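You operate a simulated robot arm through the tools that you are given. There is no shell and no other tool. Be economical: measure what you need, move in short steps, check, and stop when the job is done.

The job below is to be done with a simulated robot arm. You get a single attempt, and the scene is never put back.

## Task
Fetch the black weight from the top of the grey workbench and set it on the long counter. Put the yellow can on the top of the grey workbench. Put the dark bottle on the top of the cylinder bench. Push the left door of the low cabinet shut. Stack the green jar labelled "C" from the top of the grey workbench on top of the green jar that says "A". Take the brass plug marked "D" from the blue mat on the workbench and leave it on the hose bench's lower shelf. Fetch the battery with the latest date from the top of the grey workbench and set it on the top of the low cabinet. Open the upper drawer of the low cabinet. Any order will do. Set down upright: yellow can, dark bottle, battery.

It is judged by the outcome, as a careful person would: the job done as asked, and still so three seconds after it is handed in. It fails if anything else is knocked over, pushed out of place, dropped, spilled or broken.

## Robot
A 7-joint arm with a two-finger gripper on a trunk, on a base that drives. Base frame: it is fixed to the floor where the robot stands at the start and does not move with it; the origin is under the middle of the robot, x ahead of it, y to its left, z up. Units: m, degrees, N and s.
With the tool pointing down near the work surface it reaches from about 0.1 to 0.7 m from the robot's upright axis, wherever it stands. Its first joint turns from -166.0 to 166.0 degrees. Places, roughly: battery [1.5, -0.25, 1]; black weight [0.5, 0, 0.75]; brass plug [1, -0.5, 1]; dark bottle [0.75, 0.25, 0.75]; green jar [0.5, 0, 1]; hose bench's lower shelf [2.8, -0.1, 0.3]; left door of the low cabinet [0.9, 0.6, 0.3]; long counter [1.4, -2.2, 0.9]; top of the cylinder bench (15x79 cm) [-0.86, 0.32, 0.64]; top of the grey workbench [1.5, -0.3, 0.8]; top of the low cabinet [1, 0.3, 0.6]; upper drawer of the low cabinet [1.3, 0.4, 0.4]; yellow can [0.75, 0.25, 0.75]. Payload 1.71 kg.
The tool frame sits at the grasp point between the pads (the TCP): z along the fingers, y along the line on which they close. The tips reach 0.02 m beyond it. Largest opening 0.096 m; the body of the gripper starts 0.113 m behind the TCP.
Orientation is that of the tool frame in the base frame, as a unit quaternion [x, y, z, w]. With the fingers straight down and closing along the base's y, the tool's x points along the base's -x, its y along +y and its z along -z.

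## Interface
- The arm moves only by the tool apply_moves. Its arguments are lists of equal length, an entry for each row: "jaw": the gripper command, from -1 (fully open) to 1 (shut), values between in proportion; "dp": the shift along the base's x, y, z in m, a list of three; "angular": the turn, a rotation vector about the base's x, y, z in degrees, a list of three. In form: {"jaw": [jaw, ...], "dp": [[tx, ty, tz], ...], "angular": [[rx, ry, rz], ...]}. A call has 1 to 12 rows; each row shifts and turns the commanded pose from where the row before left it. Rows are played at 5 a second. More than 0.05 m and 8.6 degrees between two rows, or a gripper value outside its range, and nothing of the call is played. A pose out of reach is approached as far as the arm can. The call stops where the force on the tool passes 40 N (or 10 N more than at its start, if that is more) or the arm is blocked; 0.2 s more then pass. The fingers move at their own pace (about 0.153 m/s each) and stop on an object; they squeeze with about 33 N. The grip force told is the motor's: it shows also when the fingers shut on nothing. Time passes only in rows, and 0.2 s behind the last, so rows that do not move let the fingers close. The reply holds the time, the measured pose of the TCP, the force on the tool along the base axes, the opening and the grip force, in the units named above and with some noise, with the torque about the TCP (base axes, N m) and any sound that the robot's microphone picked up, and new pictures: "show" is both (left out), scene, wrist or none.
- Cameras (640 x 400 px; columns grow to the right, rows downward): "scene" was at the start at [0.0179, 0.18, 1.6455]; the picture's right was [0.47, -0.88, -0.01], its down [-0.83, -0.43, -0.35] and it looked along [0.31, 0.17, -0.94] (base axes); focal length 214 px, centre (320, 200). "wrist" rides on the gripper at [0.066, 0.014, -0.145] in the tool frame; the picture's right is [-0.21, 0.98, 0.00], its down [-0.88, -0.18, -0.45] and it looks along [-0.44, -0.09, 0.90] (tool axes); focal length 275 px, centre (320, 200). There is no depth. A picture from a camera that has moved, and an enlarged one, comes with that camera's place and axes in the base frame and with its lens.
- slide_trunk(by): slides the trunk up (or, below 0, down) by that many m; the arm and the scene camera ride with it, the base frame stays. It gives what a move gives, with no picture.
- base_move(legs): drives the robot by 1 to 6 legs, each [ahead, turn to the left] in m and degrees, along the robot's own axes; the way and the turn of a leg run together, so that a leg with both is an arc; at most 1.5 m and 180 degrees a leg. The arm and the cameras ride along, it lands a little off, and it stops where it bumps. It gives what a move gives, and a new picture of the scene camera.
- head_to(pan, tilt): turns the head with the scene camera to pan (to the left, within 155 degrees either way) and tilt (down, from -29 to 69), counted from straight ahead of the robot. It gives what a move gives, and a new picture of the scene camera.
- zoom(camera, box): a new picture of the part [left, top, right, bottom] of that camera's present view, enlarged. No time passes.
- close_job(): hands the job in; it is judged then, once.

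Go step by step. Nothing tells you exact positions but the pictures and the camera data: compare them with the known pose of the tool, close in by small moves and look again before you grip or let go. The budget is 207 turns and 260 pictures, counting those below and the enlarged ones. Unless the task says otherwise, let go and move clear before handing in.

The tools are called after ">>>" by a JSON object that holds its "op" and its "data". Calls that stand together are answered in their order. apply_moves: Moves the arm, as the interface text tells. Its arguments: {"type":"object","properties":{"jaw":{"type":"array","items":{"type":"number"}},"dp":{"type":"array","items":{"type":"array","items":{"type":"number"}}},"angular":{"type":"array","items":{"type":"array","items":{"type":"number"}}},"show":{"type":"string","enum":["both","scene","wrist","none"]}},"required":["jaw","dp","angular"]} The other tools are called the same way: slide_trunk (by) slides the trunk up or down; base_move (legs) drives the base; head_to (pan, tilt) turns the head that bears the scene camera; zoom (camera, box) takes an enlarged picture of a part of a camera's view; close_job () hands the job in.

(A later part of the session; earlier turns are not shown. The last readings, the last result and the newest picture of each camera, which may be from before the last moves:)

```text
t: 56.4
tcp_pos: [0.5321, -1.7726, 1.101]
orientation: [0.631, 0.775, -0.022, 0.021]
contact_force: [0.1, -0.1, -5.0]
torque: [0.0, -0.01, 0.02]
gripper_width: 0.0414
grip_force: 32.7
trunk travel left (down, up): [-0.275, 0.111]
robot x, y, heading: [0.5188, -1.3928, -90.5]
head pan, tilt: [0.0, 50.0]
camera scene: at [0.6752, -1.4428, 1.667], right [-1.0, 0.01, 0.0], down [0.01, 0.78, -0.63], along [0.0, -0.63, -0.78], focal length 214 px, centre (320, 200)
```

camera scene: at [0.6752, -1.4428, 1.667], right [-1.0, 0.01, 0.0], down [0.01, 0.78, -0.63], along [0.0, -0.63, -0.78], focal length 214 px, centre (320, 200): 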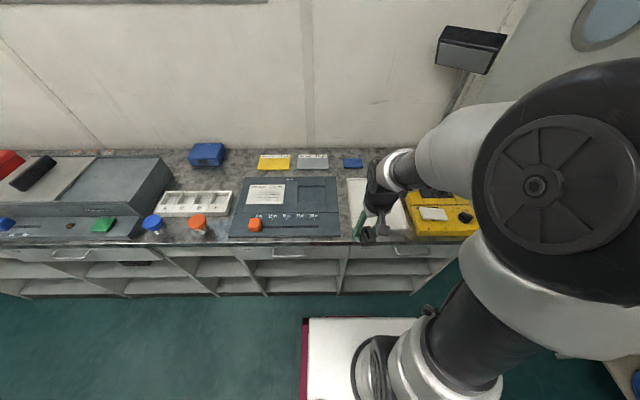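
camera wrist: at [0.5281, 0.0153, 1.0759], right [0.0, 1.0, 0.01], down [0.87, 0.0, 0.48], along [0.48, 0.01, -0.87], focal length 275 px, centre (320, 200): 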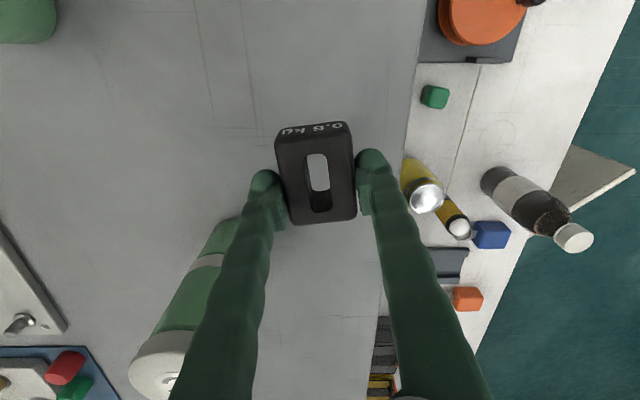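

>>> {"op": "zoom", "data": {"camera": "scene", "box": [120, 140, 440, 260]}}

>>> {"op": "head_to", "data": {"pan": 50, "tilt": 35}}

>>> {"op": "zoom", "data": {"camera": "wrist", "box": [0, 0, 640, 400]}}

```text
2.00 times, centred on (280, 200) of scene
camera zoom: at [0.6752, -1.4428, 1.667], right [-1.0, 0.01, 0.0], down [0.01, 0.78, -0.63], along [0.0, -0.63, -0.78], focal length 429 px, centre (400, 200)
```

zoom: 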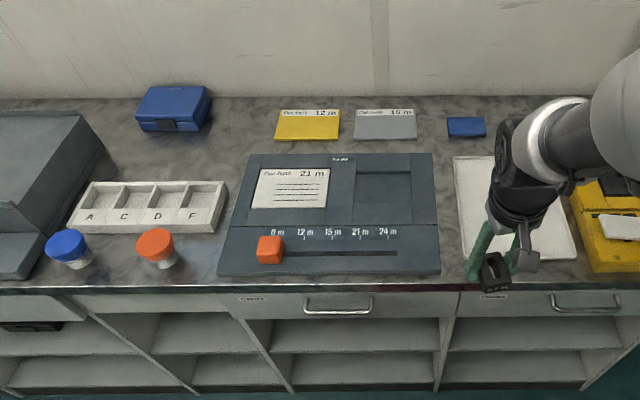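

```text
t: 57.6
tcp_pos: [0.5322, -1.7733, 1.0997]
orientation: [0.631, 0.775, -0.021, 0.023]
contact_force: [-0.1, -0.2, -5.2]
torque: [-0.01, 0.01, -0.02]
gripper_width: 0.0411
grip_force: 33.1
trunk travel left (down, up): [-0.275, 0.111]
robot x, y, heading: [0.5224, -1.3985, -90.4]
head pan, tilt: [50.0, 35.0]
camera scene: at [0.7428, -1.4234, 1.689], right [-0.65, -0.76, -0.01], down [-0.44, 0.39, -0.81], along [0.62, -0.52, -0.58], focal length 214 px, centre (320, 200)
```

scene: 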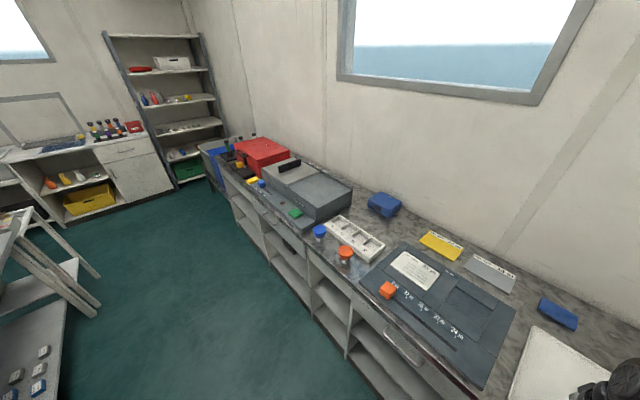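

```text
1.00 times, centred on (320, 200) of wrist (not enlarged: the box is as wide or as high as the picture)
camera zoom: at [0.5314, -1.6975, 1.2409], right [1.0, 0.0, 0.01], down [-0.01, -0.87, 0.5], along [0.0, -0.5, -0.87], focal length 275 px, centre (320, 200)
```

zoom: 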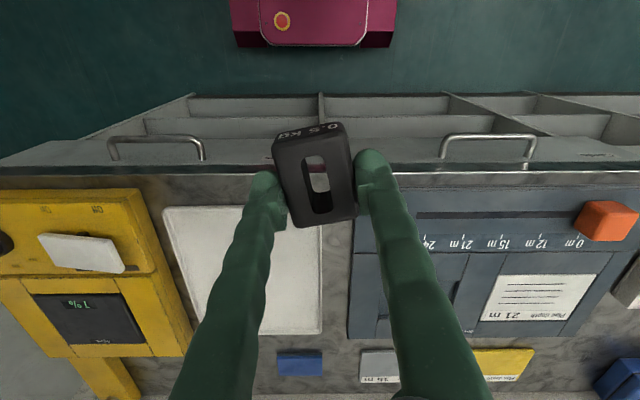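

>>> {"op": "head_to", "data": {"pan": -50, "tilt": 45}}

>>> {"op": "head_to", "data": {"pan": 65, "tilt": 25}}

>>> {"op": "zoom", "data": {"camera": "scene", "box": [280, 140, 480, 265]}}

```text
t: 59.3
tcp_pos: [0.5325, -1.7724, 1.1001]
orientation: [0.631, 0.775, -0.021, 0.022]
contact_force: [0.4, 0.1, -5.3]
torque: [-0.03, -0.01, -0.01]
gripper_width: 0.0409
grip_force: 32.9
trunk travel left (down, up): [-0.275, 0.111]
robot x, y, heading: [0.5202, -1.397, -90.8]
head pan, tilt: [-50.0, 45.0]
camera scene: at [0.6132, -1.4179, 1.6743], right [-0.64, 0.77, 0.01], down [0.54, 0.46, -0.7], along [-0.54, -0.44, -0.71], focal length 214 px, centre (320, 200)
```

scene: 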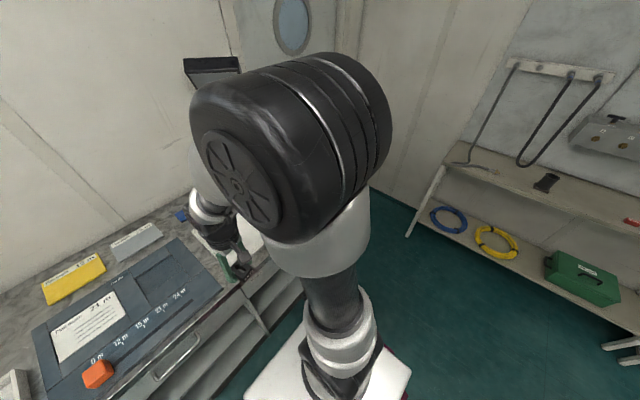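

```text
t: 61.3
tcp_pos: [0.5318, -1.7731, 1.1004]
orientation: [0.631, 0.775, -0.022, 0.022]
contact_force: [-0.7, 0.0, -5.1]
torque: [-0.01, -0.02, -0.02]
gripper_width: 0.0414
grip_force: 32.7
trunk travel left (down, up): [-0.275, 0.111]
robot x, y, heading: [0.5195, -1.3964, -90.4]
head pan, tilt: [65.0, 25.0]
camera scene: at [0.759, -1.406, 1.7051], right [-0.43, -0.9, -0.02], down [-0.38, 0.2, -0.9], along [0.82, -0.38, -0.43], focal length 214 px, centre (320, 200)
```

scene: 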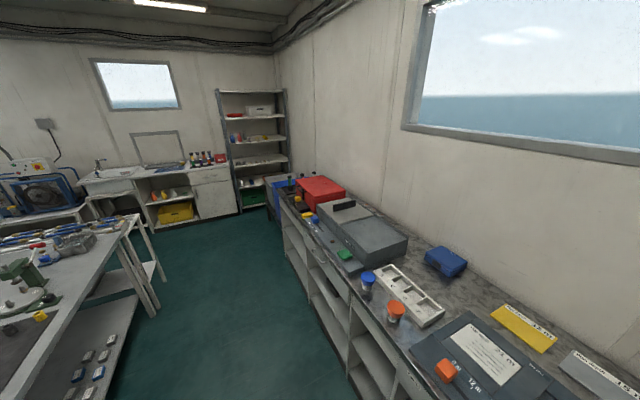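

```text
3.20 times, centred on (380, 202) of scene
camera zoom: at [0.759, -1.406, 1.7051], right [-0.43, -0.9, -0.02], down [-0.38, 0.2, -0.9], along [0.82, -0.38, -0.43], focal length 686 px, centre (128, 192)
```

zoom: 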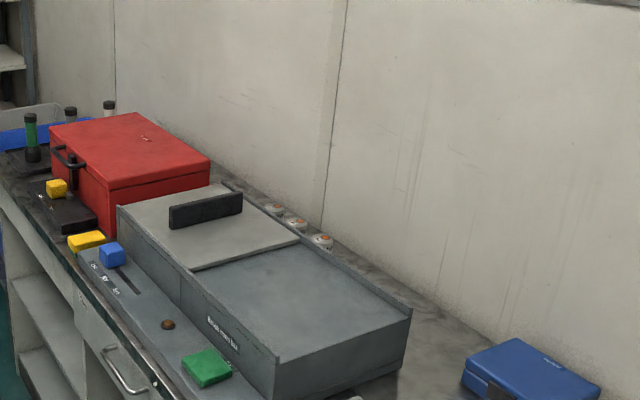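

The counter is crowded; the clearest reachable spot is in front of the A‑C‑D‑F tray between the blue and orange capped bottles (x≈1.27). I'll drive alongside.

>>> {"op": "base_move", "data": {"legs": [[0, 90], [0.75, 0], [0, -90]]}}

>>> {"op": "head_to", "data": {"pan": 0, "tilt": 55}}

>>> {"op": "zoom", "data": {"camera": "wrist", "box": [0, 0, 640, 400]}}

```text
t: 74.7
tcp_pos: [1.2594, -1.8083, 1.1012]
orientation: [0.655, 0.755, -0.022, 0.021]
contact_force: [-0.2, -1.3, -4.3]
torque: [-0.04, 0.01, 0.03]
gripper_width: 0.0412
grip_force: 33.3
trunk travel left (down, up): [-0.275, 0.111]
robot x, y, heading: [1.2768, -1.4307, -94.0]
head pan, tilt: [65.0, 25.0]
camera scene: at [1.515, -1.4572, 1.7051], right [-0.49, -0.87, -0.02], down [-0.37, 0.22, -0.9], along [0.79, -0.43, -0.43], focal length 214 px, centre (320, 200)
```

scene: 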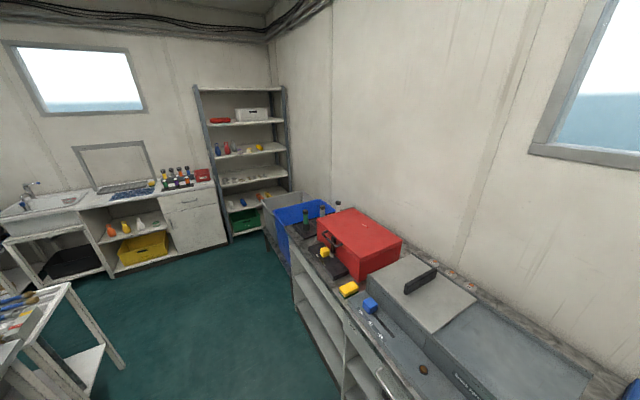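

```text
t: 76.1
tcp_pos: [1.2616, -1.7913, 1.1066]
orientation: [0.655, 0.754, -0.029, 0.026]
contact_force: [0.1, 0.1, -5.0]
torque: [-0.02, 0.01, 0.0]
gripper_width: 0.0411
grip_force: 33.5
trunk travel left (down, up): [-0.275, 0.111]
robot x, y, heading: [1.2749, -1.4299, -93.9]
head pan, tilt: [0.0, 55.0]
camera scene: at [1.4294, -1.4841, 1.6605], right [-1.0, 0.07, 0.0], down [0.06, 0.83, -0.56], along [-0.04, -0.56, -0.83], focal length 214 px, centre (320, 200)
```

scene: 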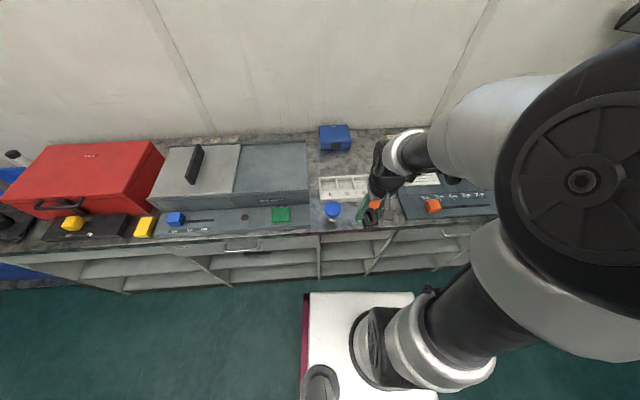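

```text
1.00 times, centred on (320, 200) of wrist (not enlarged: the box is as wide or as high as the picture)
camera zoom: at [1.2648, -1.7145, 1.2448], right [1.0, -0.07, 0.01], down [-0.06, -0.86, 0.51], along [-0.03, -0.51, -0.86], focal length 275 px, centre (320, 200)
```

zoom: 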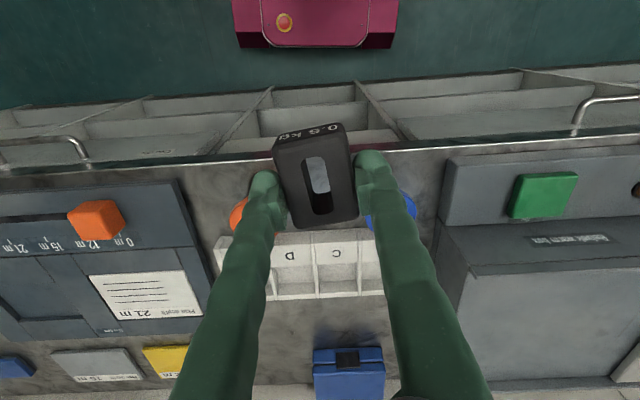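

>>> {"op": "apply_moves", "data": {"jaw": [1, 1, 1, 1, 1, 1], "dp": [[-0.008, -0.045, 0], [-0.008, -0.045, 0], [0, -0.022, -0.03], [0, 0, -0.05], [0, 0, -0.05], [0, 0, 0]], "angular": [[0, 0, 0], [0, 0, 0], [0, 0, 0], [0, 0, 0], [0, 0, 0], [0, 0, 0]]}}

```text
t: 77.5
tcp_pos: [1.2455, -1.901, 0.9765]
orientation: [0.655, 0.755, -0.028, 0.026]
contact_force: [-0.2, 0.1, -4.6]
torque: [-0.03, -0.02, -0.03]
gripper_width: 0.0409
grip_force: 32.3
trunk travel left (down, up): [-0.275, 0.111]
robot x, y, heading: [1.2775, -1.4351, -94.2]
head pan, tilt: [0.0, 55.0]
camera scene: at [1.4295, -1.4824, 1.6606], right [-1.0, 0.07, 0.0], down [0.06, 0.83, -0.56], along [-0.04, -0.56, -0.83], focal length 214 px, centre (320, 200)
camera wrist: at [1.2489, -1.8235, 1.1159], right [1.0, -0.07, 0.01], down [-0.06, -0.86, 0.51], along [-0.03, -0.51, -0.86], focal length 275 px, centre (320, 200)
```

scene: 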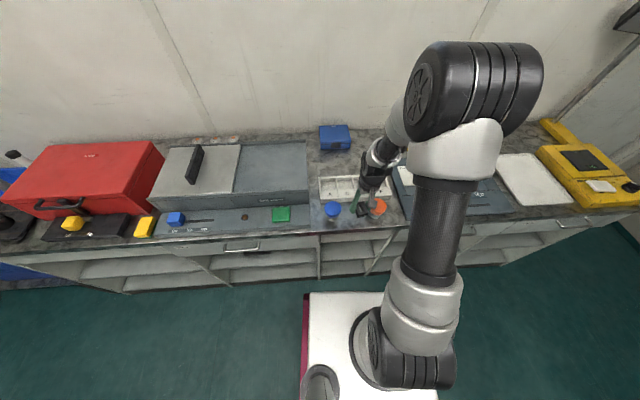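
wrist: 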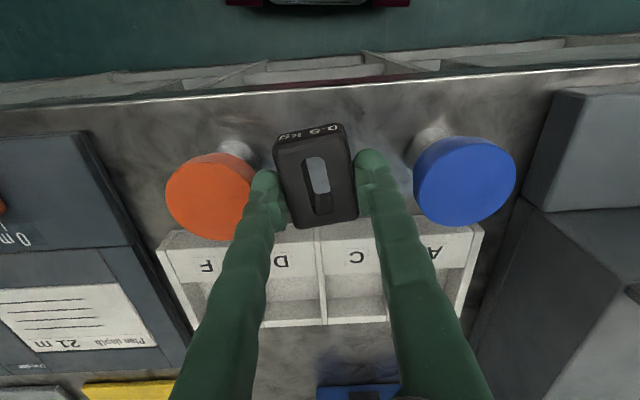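

>>> {"op": "apply_moves", "data": {"jaw": [1, 1, 1, 1], "dp": [[0.009, -0.002, 0], [0, 0, -0.025], [0, 0, -0.02], [0, 0, 0]], "angular": [[0, 0, 0], [0, 0, 0], [0, 0, 0], [0, 0, 0]], "show": "wrist"}}

```text
t: 78.5
tcp_pos: [1.2544, -1.9055, 0.9297]
orientation: [0.655, 0.754, -0.028, 0.026]
contact_force: [-1.0, 0.1, -4.8]
torque: [0.01, 0.01, 0.03]
gripper_width: 0.0412
grip_force: 33.0
trunk travel left (down, up): [-0.275, 0.111]
robot x, y, heading: [1.2766, -1.4293, -94.2]
head pan, tilt: [0.0, 55.0]
camera wrist: at [1.2577, -1.8277, 1.0696], right [1.0, -0.07, 0.01], down [-0.06, -0.86, 0.51], along [-0.03, -0.51, -0.86], focal length 275 px, centre (320, 200)
```

wrist: 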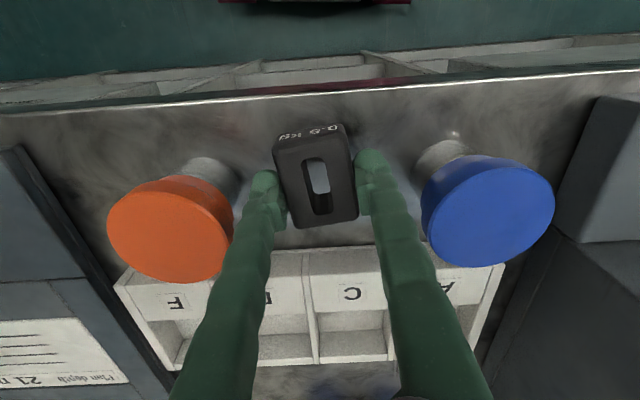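

>>> {"op": "apply_moves", "data": {"jaw": [1, 1, 1, 1, 1, 1], "dp": [[0, 0, -0.006], [0, 0, -0.005], [0, 0, -0.004], [0, 0, -0.003], [0, 0, -0.003], [0, 0, 0]], "angular": [[0, 0, 0], [0, 0, 0], [0, 0, 0], [0, 0, 0], [0, 0, 0], [0, 0, 0]], "show": "wrist"}}

```text
t: 79.9
tcp_pos: [1.2538, -1.9053, 0.9081]
orientation: [0.655, 0.755, -0.029, 0.026]
contact_force: [-0.4, -0.4, -4.4]
torque: [-0.02, 0.02, 0.01]
gripper_width: 0.0409
grip_force: 33.0
trunk travel left (down, up): [-0.275, 0.111]
robot x, y, heading: [1.2778, -1.4328, -94.1]
head pan, tilt: [0.0, 55.0]
camera wrist: at [1.2577, -1.8277, 1.0492], right [1.0, -0.07, 0.01], down [-0.06, -0.86, 0.51], along [-0.03, -0.51, -0.86], focal length 275 px, centre (320, 200)
```

wrist: 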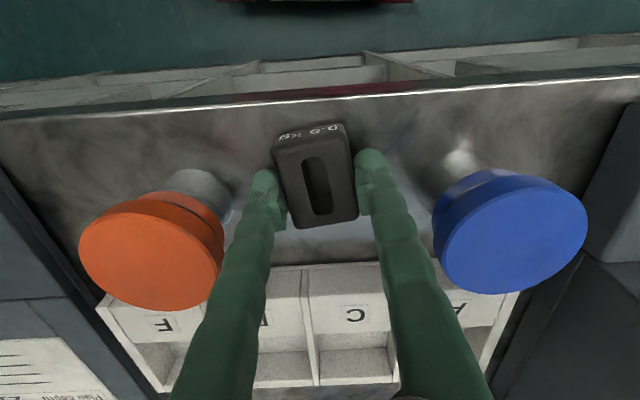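

>>> {"op": "apply_moves", "data": {"jaw": [1, 1, 1, 1], "dp": [[0, 0, -0.004], [0, 0, -0.004], [0, 0, -0.004], [0, 0, 0]], "angular": [[0, 0, 0], [0, 0, 0], [0, 0, 0], [0, 0, 0]], "show": "none"}}

```text
t: 80.6
tcp_pos: [1.2542, -1.8924, 0.9104]
orientation: [0.655, 0.754, -0.038, 0.032]
contact_force: [0.1, 0.2, -5.3]
torque: [-0.06, -0.01, -0.01]
gripper_width: 0.041
grip_force: 32.7
trunk travel left (down, up): [-0.275, 0.111]
robot x, y, heading: [1.277, -1.4309, -94.1]
head pan, tilt: [0.0, 55.0]
stopped in row 3: the force on the tool passed its limit at 53 N (the readings are from after the stop); the commanded pose is now the measured one
```

>>> {"op": "apply_moves", "data": {"jaw": [1, 1, 1, 1, 1], "dp": [[0, -0.01, 0], [0, 0, -0.004], [0, 0, -0.003], [0, 0, -0.002], [0, 0, 0]], "angular": [[3, 0, 0], [0, 0, 0], [0, 0, 0], [0, 0, 0], [0, 0, 0]], "show": "wrist"}}

```text
t: 81.6
tcp_pos: [1.2562, -1.8898, 0.9103]
orientation: [0.655, 0.755, -0.025, 0.021]
contact_force: [0.0, -0.3, -4.6]
torque: [-0.02, 0.04, 0.01]
gripper_width: 0.0414
grip_force: 32.9
trunk travel left (down, up): [-0.275, 0.111]
robot x, y, heading: [1.2773, -1.431, -94.1]
head pan, tilt: [0.0, 55.0]
stopped in row 5: the force on the tool passed its limit at 40 N (the readings are from after the stop); the commanded pose is now the measured one
camera wrist: at [1.2606, -1.8146, 1.0499], right [1.0, -0.07, 0.0], down [-0.06, -0.86, 0.5], along [-0.03, -0.5, -0.86], focal length 275 px, centre (320, 200)
```

wrist: 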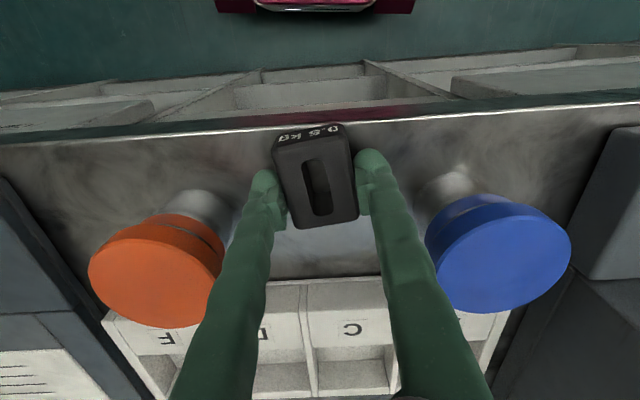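

>>> {"op": "apply_moves", "data": {"jaw": [1, 1, 1, 1], "dp": [[0, -0.02, 0.003], [0, 0, -0.005], [0, 0, -0.004], [0, 0, 0]], "angular": [[2.5, 0, 0], [0, 0, 0], [0, 0, 0], [0, 0, 0]], "show": "none"}}

```text
t: 82.6
tcp_pos: [1.2563, -1.9114, 0.9045]
orientation: [0.655, 0.755, -0.009, 0.008]
contact_force: [-0.2, 4.0, 14.0]
torque: [-0.31, 0.03, 0.03]
gripper_width: 0.0409
grip_force: 33.4
trunk travel left (down, up): [-0.275, 0.111]
robot x, y, heading: [1.2801, -1.4311, -94.1]
head pan, tilt: [0.0, 55.0]
```

>>> {"op": "apply_moves", "data": {"jaw": [0, -0.3, -0.3, -0.3, -0.3, -0.3, -0.3], "dp": [[0, 0, 0], [0, 0, 0], [0, 0, 0.03], [0, 0, 0.04], [0, 0, 0.05], [0, 0.02, 0.04], [0, 0, 0]], "angular": [[0, 0, 0], [0, 0, 0], [0, 0, 0], [0, 0, 0], [0, 0, 0], [0, 0, 0], [0, 0, 0]]}}

```text
t: 84.2
tcp_pos: [1.2541, -1.8929, 1.0628]
orientation: [0.657, 0.754, -0.008, 0.007]
contact_force: [-0.1, -0.2, -0.3]
torque: [0.01, -0.02, 0.01]
gripper_width: 0.0625
grip_force: 0.0
trunk travel left (down, up): [-0.275, 0.111]
robot x, y, heading: [1.2728, -1.4312, -94.3]
head pan, tilt: [0.0, 55.0]
camera scene: at [1.4294, -1.4843, 1.6605], right [-1.0, 0.07, 0.0], down [0.06, 0.83, -0.56], along [-0.04, -0.56, -0.83], focal length 214 px, centre (320, 200)
camera wrist: at [1.2593, -1.823, 1.2068], right [1.0, -0.07, 0.0], down [-0.06, -0.88, 0.46], along [-0.03, -0.46, -0.89], focal length 275 px, centre (320, 200)
```

scene: 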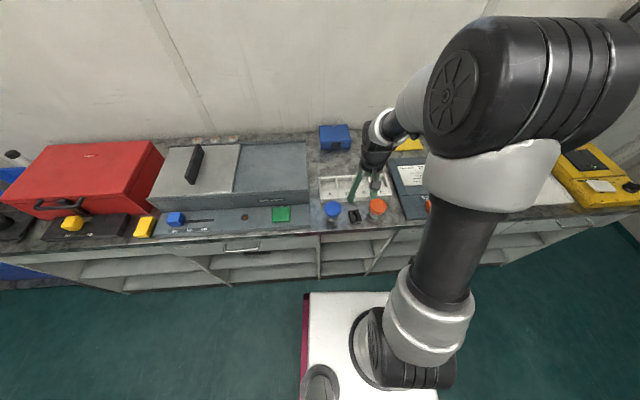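
wrist: 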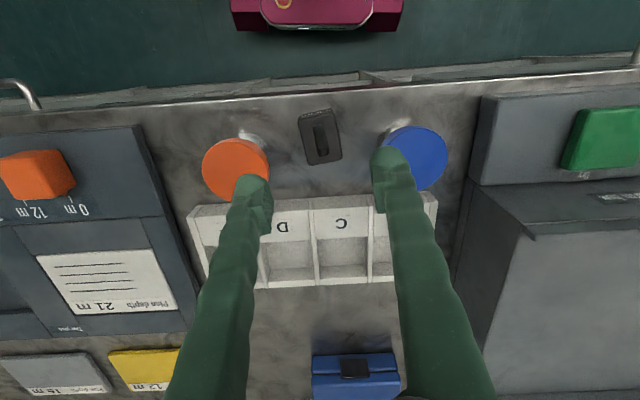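

Weight is standing on the counter. Now I turn round to face the workbench for the plug and batteries.

>>> {"op": "apply_moves", "data": {"jaw": [-1, -1, -1], "dp": [[0, 0.04, 0.04], [0, 0.05, 0], [0, 0, 0]], "angular": [[0, 0, 0], [0, 0, 0], [0, 0, 0]], "show": "none"}}

>>> {"op": "base_move", "data": {"legs": [[0, 180], [0, 4]]}}

>>> {"op": "head_to", "data": {"pan": 0, "tilt": 45}}

>>> {"op": "head_to", "data": {"pan": 35, "tilt": 45}}

```text
refused: row 1 steps farther than a row can; nothing moved
```

```text
t: 94.0
tcp_pos: [1.2653, -0.9715, 1.0634]
orientation: [0.778, -0.628, -0.007, -0.008]
contact_force: [-0.3, -0.5, 0.4]
torque: [0.01, 0.0, -0.01]
gripper_width: 0.0624
grip_force: 0.0
trunk travel left (down, up): [-0.275, 0.111]
robot x, y, heading: [1.2892, -1.433, 90.3]
head pan, tilt: [0.0, 55.0]
camera scene: at [1.1339, -1.3938, 1.6605], right [1.0, 0.0, 0.0], down [0.0, -0.83, -0.56], along [0.0, 0.56, -0.83], focal length 214 px, centre (320, 200)
```

scene: 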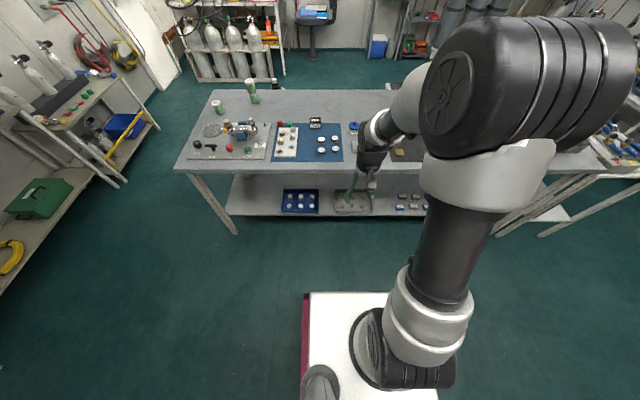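

```text
t: 94.7
tcp_pos: [1.2645, -0.9868, 1.0692]
orientation: [0.778, -0.628, -0.012, -0.014]
contact_force: [0.5, -1.7, -0.6]
torque: [-0.02, 0.01, -0.01]
gripper_width: 0.0623
grip_force: 0.0
trunk travel left (down, up): [-0.275, 0.111]
robot x, y, heading: [1.2853, -1.429, 90.3]
head pan, tilt: [0.0, 45.0]
camera scene: at [1.1344, -1.384, 1.6738], right [1.0, 0.0, 0.0], down [0.0, -0.72, -0.7], along [0.0, 0.7, -0.72], focal length 214 px, centre (320, 200)
```

scene: 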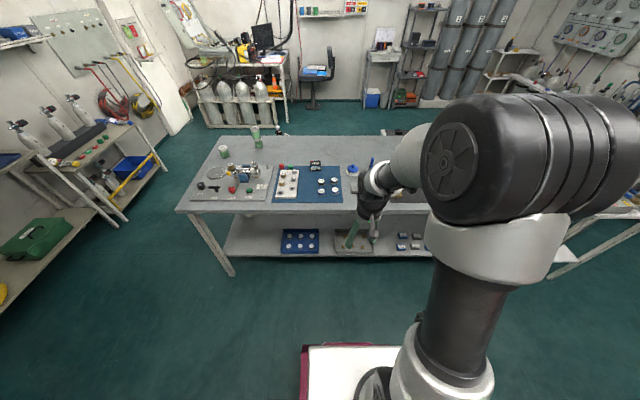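

```text
t: 95.7
tcp_pos: [1.2671, -0.9869, 1.0704]
orientation: [0.778, -0.628, -0.012, -0.014]
contact_force: [-1.0, -0.6, -0.1]
torque: [0.0, 0.0, 0.0]
gripper_width: 0.0624
grip_force: 0.0
trunk travel left (down, up): [-0.275, 0.111]
robot x, y, heading: [1.2867, -1.4302, 90.3]
head pan, tilt: [35.0, 45.0]
camera scene: at [1.0875, -1.3985, 1.674], right [0.82, 0.58, -0.01], down [0.41, -0.59, -0.7], along [-0.41, 0.57, -0.72], focal length 214 px, centre (320, 200)
```

scene: 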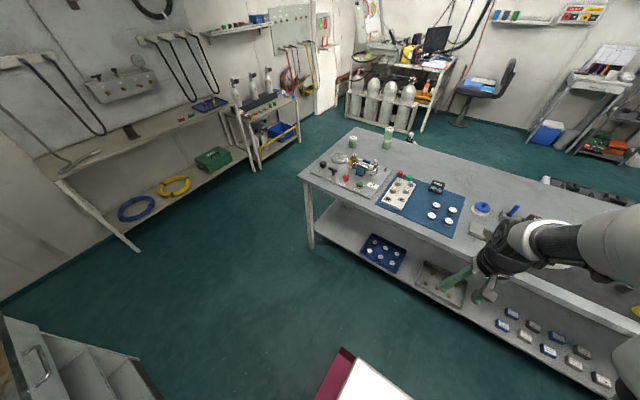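

>>> {"op": "zoom", "data": {"camera": "scene", "box": [370, 160, 530, 260]}}

>>> {"op": "apply_moves", "data": {"jaw": [-1, -1, -1, -1], "dp": [[0, -0.03, 0.03], [0, -0.04, 0.02], [0, -0.04, 0], [0, 0, 0]], "angular": [[0, 0, 0], [0, 0, 0], [0, 0, 0], [0, 0, 0]], "show": "none"}}

>>> {"op": "head_to", "data": {"pan": -50, "tilt": 40}}

```text
4.00 times, centred on (450, 210) of scene
camera zoom: at [1.0875, -1.3985, 1.674], right [0.82, 0.58, -0.01], down [0.41, -0.59, -0.7], along [-0.41, 0.57, -0.72], focal length 858 px, centre (-200, 160)
```

zoom: 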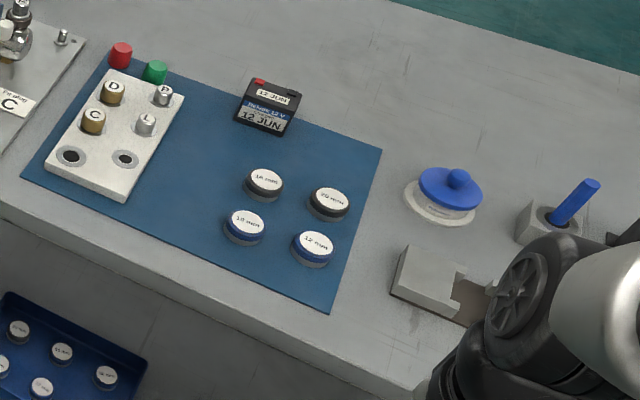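

```text
t: 96.7
tcp_pos: [1.2666, -1.0952, 1.1197]
orientation: [0.778, -0.628, -0.012, -0.013]
contact_force: [0.6, 0.0, -0.6]
torque: [-0.05, 0.0, 0.03]
gripper_width: 0.0962
grip_force: 0.1
trunk travel left (down, up): [-0.275, 0.111]
robot x, y, heading: [1.2875, -1.4341, 90.3]
head pan, tilt: [35.0, 45.0]
```

```text
t: 98.3
tcp_pos: [1.2659, -1.0972, 1.1191]
orientation: [0.778, -0.628, -0.012, -0.014]
contact_force: [0.5, 0.3, 0.3]
torque: [0.03, 0.01, 0.01]
gripper_width: 0.0962
grip_force: 0.1
trunk travel left (down, up): [-0.275, 0.111]
robot x, y, heading: [1.2873, -1.429, 90.1]
head pan, tilt: [-50.0, 40.0]
camera scene: at [1.1993, -1.4099, 1.6815], right [0.65, -0.76, 0.01], down [-0.49, -0.43, -0.76], along [0.58, 0.48, -0.65], focal length 214 px, centre (320, 200)
```

scene: 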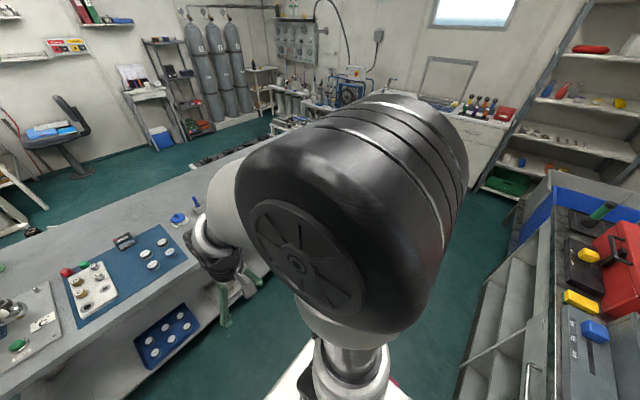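

>>> {"op": "base_move", "data": {"legs": [[0, -40], [0.45, 0], [0, 40]]}}

>>> {"op": "zoom", "data": {"camera": "wrist", "box": [0, 0, 640, 400]}}

>>> {"op": "head_to", "data": {"pan": 0, "tilt": 45}}

```text
t: 105.6
tcp_pos: [1.5534, -0.7505, 1.1192]
orientation: [0.78, -0.625, -0.012, -0.014]
contact_force: [-0.2, 0.5, -0.4]
torque: [-0.04, 0.0, 0.05]
gripper_width: 0.0959
grip_force: 0.0
trunk travel left (down, up): [-0.275, 0.111]
robot x, y, heading: [1.5803, -1.0832, 90.9]
head pan, tilt: [-50.0, 40.0]
camera scene: at [1.4915, -1.0638, 1.6815], right [0.65, -0.76, 0.01], down [-0.49, -0.43, -0.76], along [0.58, 0.49, -0.65], focal length 214 px, centre (320, 200)
```

scene: 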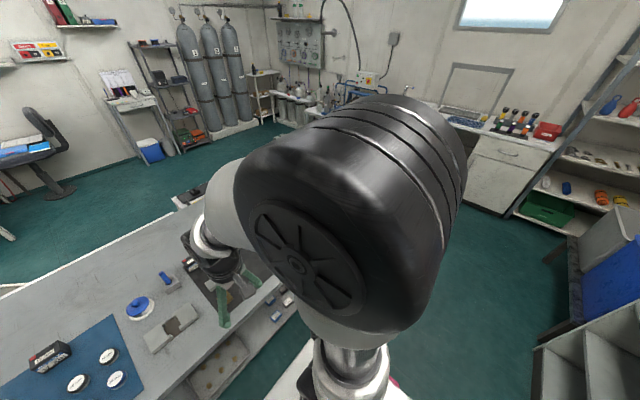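

```text
1.00 times, centred on (320, 200) of wrist (not enlarged: the box is as wide or as high as the picture)
camera zoom: at [1.5544, -0.8232, 1.2624], right [-1.0, -0.01, 0.0], down [-0.01, 0.88, 0.48], along [-0.01, 0.48, -0.88], focal length 275 px, centre (320, 200)
```

zoom: 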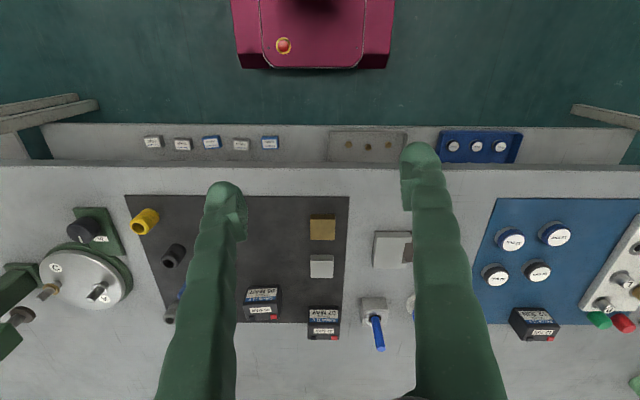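

```text
t: 106.8
tcp_pos: [1.5541, -0.7683, 1.1241]
orientation: [0.78, -0.625, -0.017, -0.02]
contact_force: [0.4, -0.4, -1.1]
torque: [0.03, -0.01, 0.01]
gripper_width: 0.0959
grip_force: 0.1
trunk travel left (down, up): [-0.275, 0.111]
robot x, y, heading: [1.5825, -1.0845, 90.5]
head pan, tilt: [0.0, 45.0]
camera scene: at [1.4263, -1.0379, 1.6738], right [1.0, 0.01, 0.0], down [0.01, -0.72, -0.7], along [-0.01, 0.7, -0.72], focal length 214 px, centre (320, 200)
```

scene: 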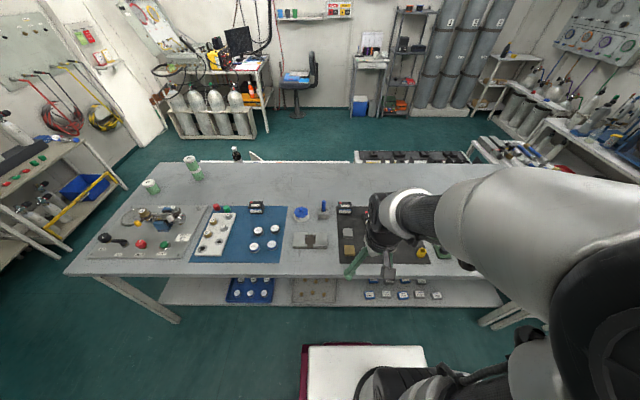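

>>> {"op": "zoom", "data": {"camera": "wrist", "box": [220, 260, 360, 350]}}

>>> {"op": "zoom", "data": {"camera": "scene", "box": [300, 185, 380, 245]}}

>>> {"op": "zoom", "data": {"camera": "scene", "box": [180, 180, 340, 280]}}

```text
4.44 times, centred on (290, 305) of wrist
camera zoom: at [1.5548, -0.8423, 1.2658], right [-1.0, -0.01, 0.0], down [-0.01, 0.87, 0.49], along [-0.01, 0.49, -0.87], focal length 1224 px, centre (453, -267)
```

zoom: 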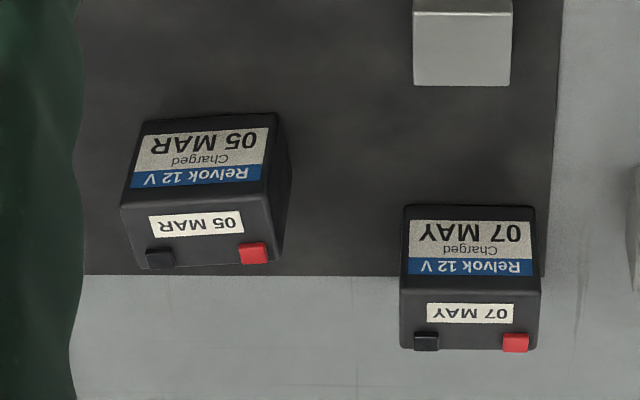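

```text
6.67 times, centred on (340, 215) of scene
camera zoom: at [1.4263, -1.0379, 1.6738], right [1.0, 0.01, 0.0], down [0.01, -0.72, -0.7], along [-0.01, 0.7, -0.72], focal length 1430 px, centre (187, 100)
```

zoom: 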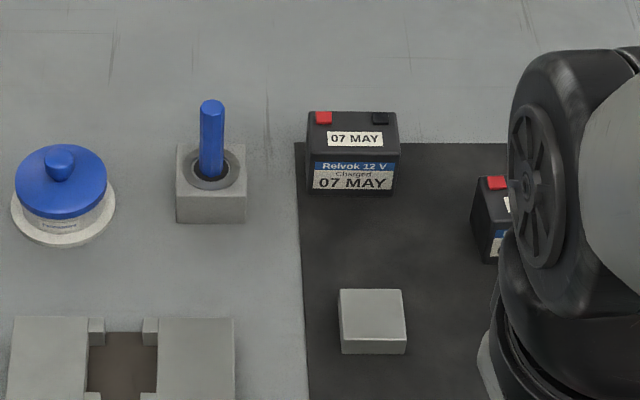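

```text
4.00 times, centred on (260, 230) of scene
camera zoom: at [1.4263, -1.0379, 1.6738], right [1.0, 0.01, 0.0], down [0.01, -0.72, -0.7], along [-0.01, 0.7, -0.72], focal length 858 px, centre (560, 80)
```

zoom: 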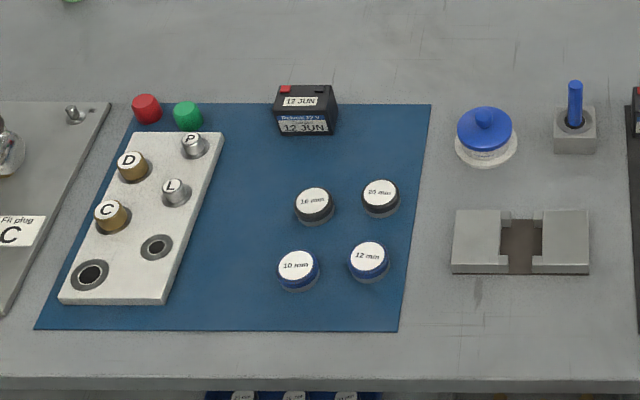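

The latest date is 12 JUN, on the blue mat (~1.11, -0.32). Plug D is at about (0.92, -0.41). I'll drive in front of the blue mat.

>>> {"op": "base_move", "data": {"legs": [[0, 90], [0.57, 0], [0, -90], [0.07, 0]]}}

>>> {"op": "zoom", "data": {"camera": "wrist", "box": [0, 0, 640, 400]}}

```text
t: 120.0
tcp_pos: [0.9841, -0.7327, 1.1324]
orientation: [0.784, -0.62, -0.024, -0.03]
contact_force: [0.1, 1.2, -0.2]
torque: [-0.09, 0.03, -0.02]
gripper_width: 0.0958
grip_force: 0.1
trunk travel left (down, up): [-0.275, 0.111]
robot x, y, heading: [1.0112, -1.0196, 91.5]
head pan, tilt: [0.0, 45.0]
camera scene: at [0.8567, -1.0362, 1.6745], right [1.0, 0.03, 0.0], down [0.02, -0.69, -0.72], along [-0.02, 0.72, -0.69], focal length 214 px, centre (320, 200)
```

scene: 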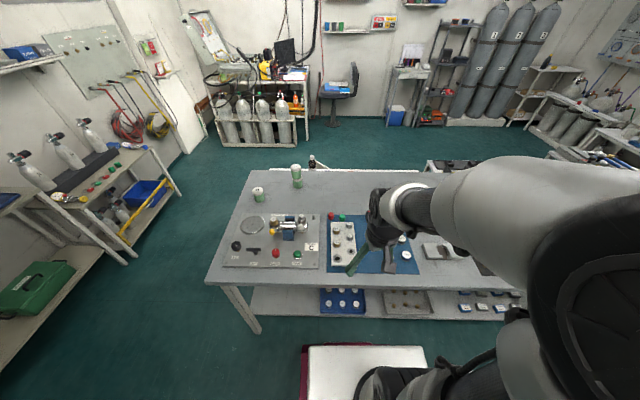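

```text
1.00 times, centred on (320, 200) of wrist (not enlarged: the box is as wide or as high as the picture)
camera zoom: at [0.9859, -0.8115, 1.2722], right [-1.0, -0.02, 0.0], down [-0.02, 0.86, 0.51], along [-0.01, 0.51, -0.86], focal length 275 px, centre (320, 200)
```

zoom: 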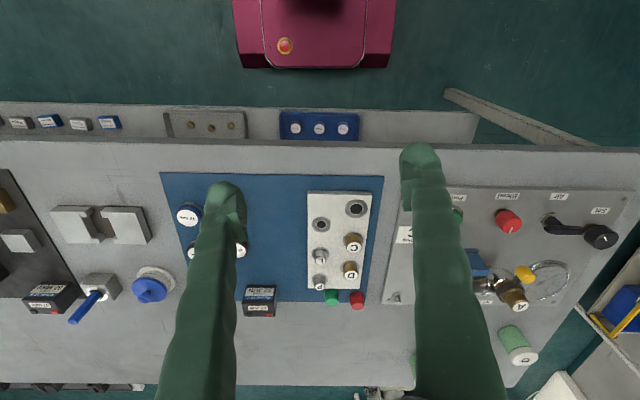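

>>> {"op": "apply_moves", "data": {"jaw": [-0.1, -0.1, -0.1, -0.1, -0.1, -0.1, -0.1, -0.1, -0.1, -0.1], "dp": [[-0.01, 0.045, 0], [-0.01, 0.045, 0], [-0.01, 0.045, 0], [-0.01, 0.045, 0], [-0.01, 0.045, 0], [-0.01, 0.045, 0], [0, 0.03, -0.03], [0, 0, -0.04], [0, 0, -0.02], [0, 0, 0]], "angular": [[-4.4, 0, 0], [0, 0, 0], [0, 0, 0], [0, 0, 0], [0, 0, 0], [0, 0, 0], [0, 0, 0], [0, 0, 0], [0, 0, 0], [0, 0, 0]]}}

```text
t: 122.2
tcp_pos: [0.9244, -0.4054, 1.0293]
orientation: [0.784, -0.62, 0.007, 0.011]
contact_force: [0.1, 0.1, -1.0]
torque: [-0.03, 0.01, 0.0]
gripper_width: 0.0527
grip_force: 0.0
trunk travel left (down, up): [-0.275, 0.111]
robot x, y, heading: [1.009, -1.0218, 91.5]
head pan, tilt: [0.0, 45.0]
camera scene: at [0.8549, -0.971, 1.6734], right [1.0, 0.03, 0.0], down [0.02, -0.72, -0.69], along [-0.02, 0.69, -0.72], focal length 214 px, centre (320, 200)
camera wrist: at [0.9258, -0.4682, 1.1773], right [-1.0, -0.02, 0.0], down [-0.02, 0.91, 0.42], along [-0.01, 0.42, -0.91], focal length 275 px, centre (320, 200)
```

scene: 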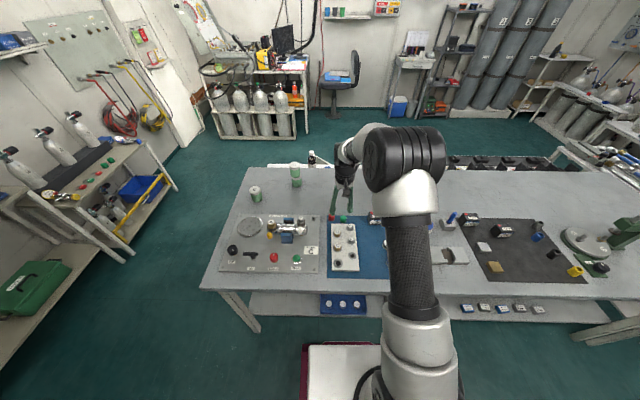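
wrist: 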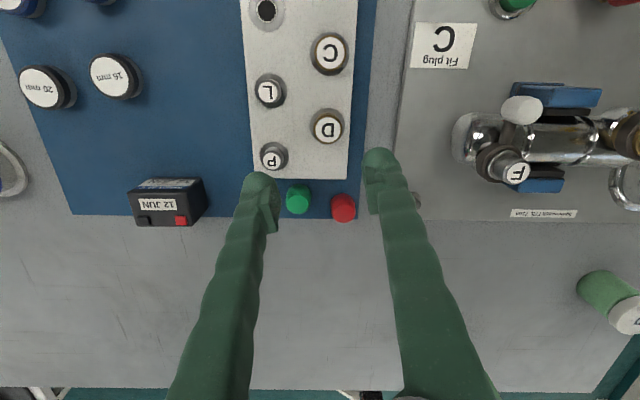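

>>> {"op": "apply_moves", "data": {"jaw": [-0.1, -0.1, -0.1, -0.1], "dp": [[-0.007, -0.016, -0.03], [0, 0, -0.04], [0, 0, -0.03], [0, 0, 0]], "angular": [[0, 0, 0], [0, 0, 0], [0, 0, 0], [0, 0, 0]], "show": "wrist"}}

```text
t: 123.2
tcp_pos: [0.9164, -0.4273, 0.9344]
orientation: [0.784, -0.62, 0.005, 0.007]
contact_force: [-0.9, -0.3, -0.2]
torque: [0.06, 0.03, 0.0]
gripper_width: 0.053
grip_force: 0.0
trunk travel left (down, up): [-0.275, 0.111]
robot x, y, heading: [1.0085, -1.025, 91.5]
head pan, tilt: [0.0, 45.0]
camera wrist: at [0.9185, -0.4921, 1.0812], right [-1.0, -0.02, 0.0], down [-0.02, 0.9, 0.43], along [-0.01, 0.43, -0.9], focal length 275 px, centre (320, 200)
```

wrist: 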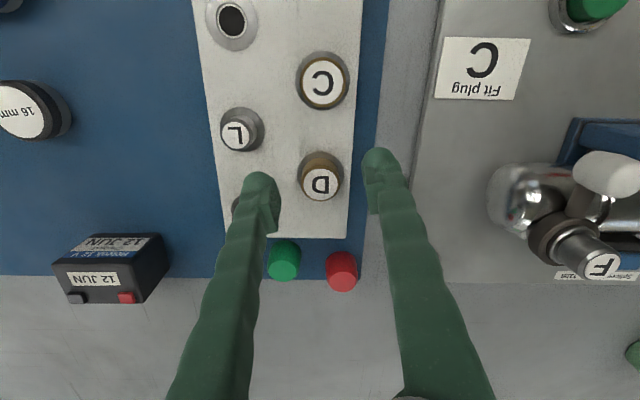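

>>> {"op": "apply_moves", "data": {"jaw": [-0.1, -0.1, -0.1, 1, 1, 1], "dp": [[0.001, 0.005, -0.02], [0, 0, -0.02], [0, 0, 0], [0, 0, 0], [0, 0, 0], [0, 0, 0]], "angular": [[0, 0, 0], [0, 0, 0], [0, 0, 0], [0, 0, 0], [0, 0, 0], [0, 0, 0]], "show": "wrist"}}

```text
t: 124.5
tcp_pos: [0.9181, -0.4201, 0.8966]
orientation: [0.784, -0.62, 0.005, 0.008]
contact_force: [-0.9, 0.0, 0.6]
torque: [-0.03, 0.01, 0.03]
gripper_width: 0.0278
grip_force: 33.4
trunk travel left (down, up): [-0.275, 0.111]
robot x, y, heading: [1.0096, -1.0233, 91.4]
head pan, tilt: [0.0, 45.0]
camera wrist: at [0.9198, -0.4862, 1.0431], right [-1.0, -0.02, 0.0], down [-0.02, 0.9, 0.43], along [-0.01, 0.43, -0.9], focal length 275 px, centre (320, 200)
```

wrist: 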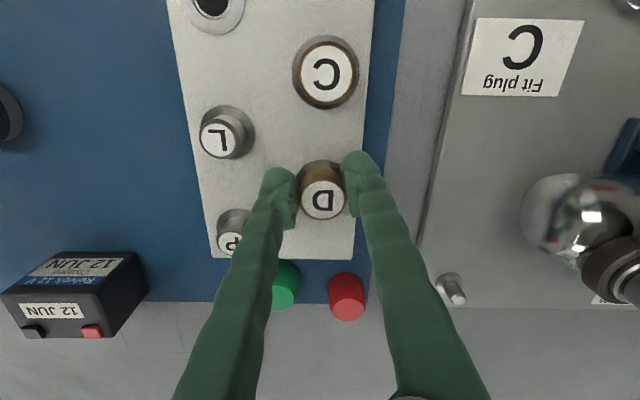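

Gripped on plug D (28 mm). Pulling it straight up gently.

>>> {"op": "apply_moves", "data": {"jaw": [1, 1, 1, 1, 1], "dp": [[0, 0, 0.01], [0, 0, 0.015], [0, 0, 0.025], [0, 0, 0.03], [0, 0, 0]], "angular": [[0, 0, 0], [0, 0, 0], [0, 0, 0], [0, 0, 0], [0, 0, 0]], "show": "wrist"}}

```text
t: 125.8
tcp_pos: [0.9163, -0.4202, 0.9767]
orientation: [0.784, -0.62, 0.005, 0.007]
contact_force: [-0.7, 1.0, -0.8]
torque: [-0.03, 0.0, 0.0]
gripper_width: 0.0277
grip_force: 32.5
trunk travel left (down, up): [-0.275, 0.111]
robot x, y, heading: [1.0091, -1.0183, 91.5]
head pan, tilt: [0.0, 45.0]
camera wrist: at [0.919, -0.4846, 1.1229], right [-1.0, -0.02, 0.0], down [-0.02, 0.9, 0.43], along [-0.01, 0.43, -0.9], focal length 275 px, centre (320, 200)
```

wrist: 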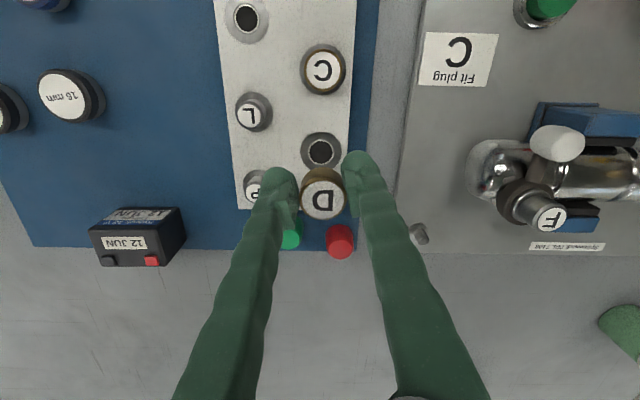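

>>> {"op": "apply_moves", "data": {"jaw": [1, 1, 1, 1, 1, 1, 1, 1, 1], "dp": [[0, 0, 0.05], [0, 0, 0.05], [0.01, -0.035, 0.03], [0.01, -0.045, 0], [0.01, -0.045, 0], [0.01, -0.045, 0], [0.01, -0.045, 0], [0, -0.045, 0], [0, -0.045, 0]], "angular": [[0, 0, 0], [0, 0, 0], [0, 0, 0], [0, 0, 0], [0, 0, 0], [0, 0, 0], [0, 0, 0], [0, 0, 0], [0, 0, 0]], "show": "none"}}

>>> {"op": "base_move", "data": {"legs": [[-0.12, 0], [0, -91]]}}

>>> {"op": "head_to", "data": {"pan": 15, "tilt": 25}}

```text
t: 127.8
tcp_pos: [0.9681, -0.7291, 1.1078]
orientation: [0.783, -0.622, 0.004, 0.007]
contact_force: [-0.6, -1.5, -0.5]
torque: [0.05, 0.02, 0.03]
gripper_width: 0.0277
grip_force: 32.6
trunk travel left (down, up): [-0.275, 0.111]
robot x, y, heading: [1.0098, -1.0185, 91.4]
head pan, tilt: [0.0, 45.0]
```

```text
t: 133.7
tcp_pos: [1.3096, -1.1095, 1.1068]
orientation: [-0.099, 0.995, 0.002, -0.008]
contact_force: [-0.2, 1.0, -0.4]
torque: [0.03, 0.01, -0.01]
gripper_width: 0.0275
grip_force: 32.9
trunk travel left (down, up): [-0.275, 0.111]
robot x, y, heading: [1.0106, -1.1385, -0.6]
head pan, tilt: [0.0, 45.0]
camera scene: at [1.0642, -0.9843, 1.6738], right [-0.01, -1.0, 0.0], down [-0.72, 0.0, -0.7], along [0.7, 0.0, -0.72], focal length 214 px, centre (320, 200)
```

scene: 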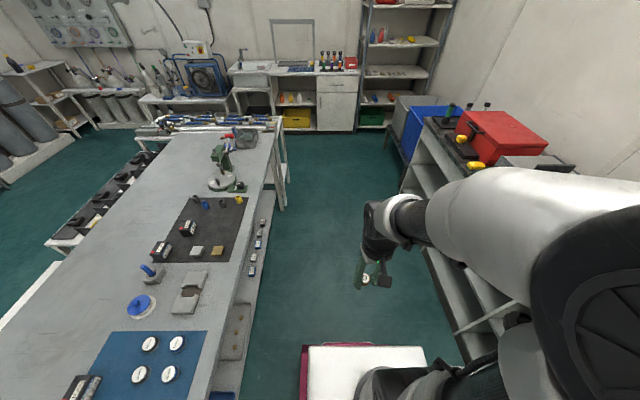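

```text
t: 134.5
tcp_pos: [1.2907, -1.11, 1.1114]
orientation: [-0.099, 0.995, 0.001, 0.0]
contact_force: [-0.8, -1.0, -1.0]
torque: [-0.01, -0.02, -0.01]
gripper_width: 0.0274
grip_force: 33.0
trunk travel left (down, up): [-0.275, 0.111]
robot x, y, heading: [1.0121, -1.1374, -0.6]
head pan, tilt: [15.0, 25.0]
camera scene: at [1.0695, -0.9604, 1.7043], right [0.25, -0.97, 0.0], down [-0.42, -0.11, -0.9], along [0.87, 0.23, -0.44], focal length 214 px, centre (320, 200)
```

scene: 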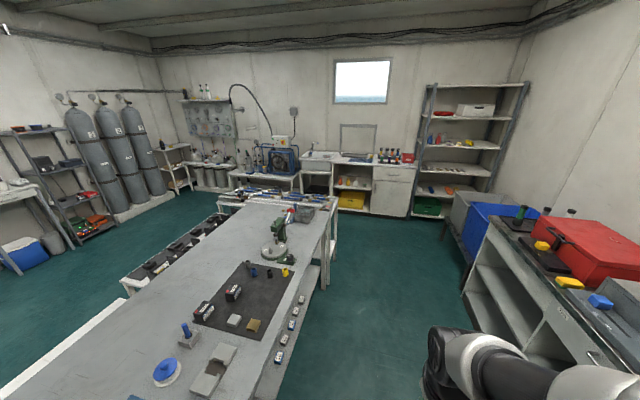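

>>> {"op": "base_move", "data": {"legs": [[0, -15], [0.5, 0], [0, 15], [0.9, 0]]}}

>>> {"op": "head_to", "data": {"pan": 40, "tilt": 40}}

```text
t: 144.3
tcp_pos: [2.6826, -1.2498, 1.1113]
orientation: [-0.1, 0.995, 0.001, -0.001]
contact_force: [0.8, 1.1, -0.1]
torque: [0.01, 0.04, -0.01]
gripper_width: 0.0266
grip_force: 33.1
trunk travel left (down, up): [-0.275, 0.111]
robot x, y, heading: [2.3998, -1.2807, -0.4]
head pan, tilt: [15.0, 25.0]
camera scene: at [2.4623, -1.1009, 1.7042], right [0.25, -0.97, 0.0], down [-0.42, -0.11, -0.9], along [0.87, 0.23, -0.44], focal length 214 px, centre (320, 200)
```

scene: 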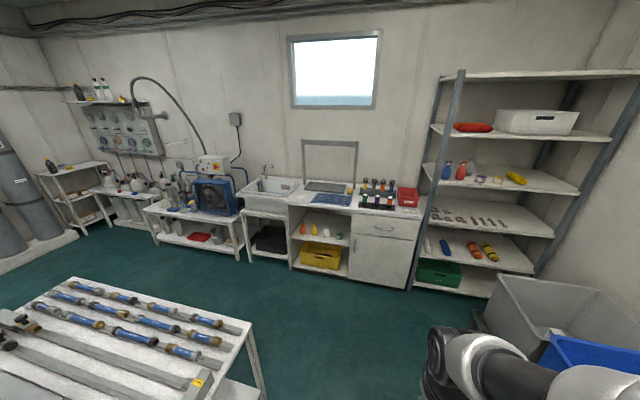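

```text
t: 145.2
tcp_pos: [2.6658, -1.2497, 1.1152]
orientation: [-0.101, 0.995, 0.001, 0.005]
contact_force: [-1.0, -0.5, -0.3]
torque: [0.01, -0.09, -0.02]
gripper_width: 0.0266
grip_force: 33.3
trunk travel left (down, up): [-0.275, 0.111]
robot x, y, heading: [2.4052, -1.2793, -0.6]
head pan, tilt: [40.0, 40.0]
camera scene: at [2.4366, -1.0701, 1.6814], right [0.64, -0.77, -0.01], down [-0.51, -0.41, -0.76], along [0.58, 0.49, -0.65], focal length 214 px, centre (320, 200)
```

scene: 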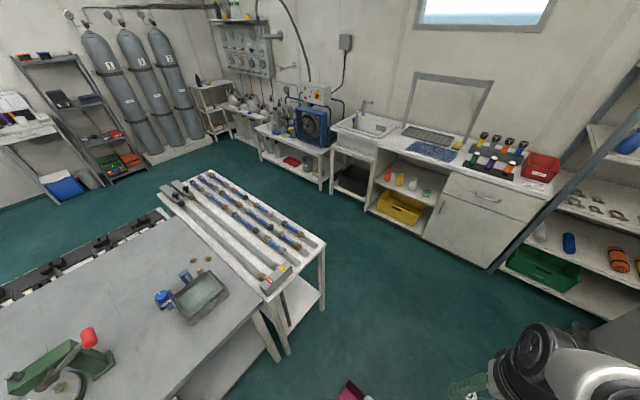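

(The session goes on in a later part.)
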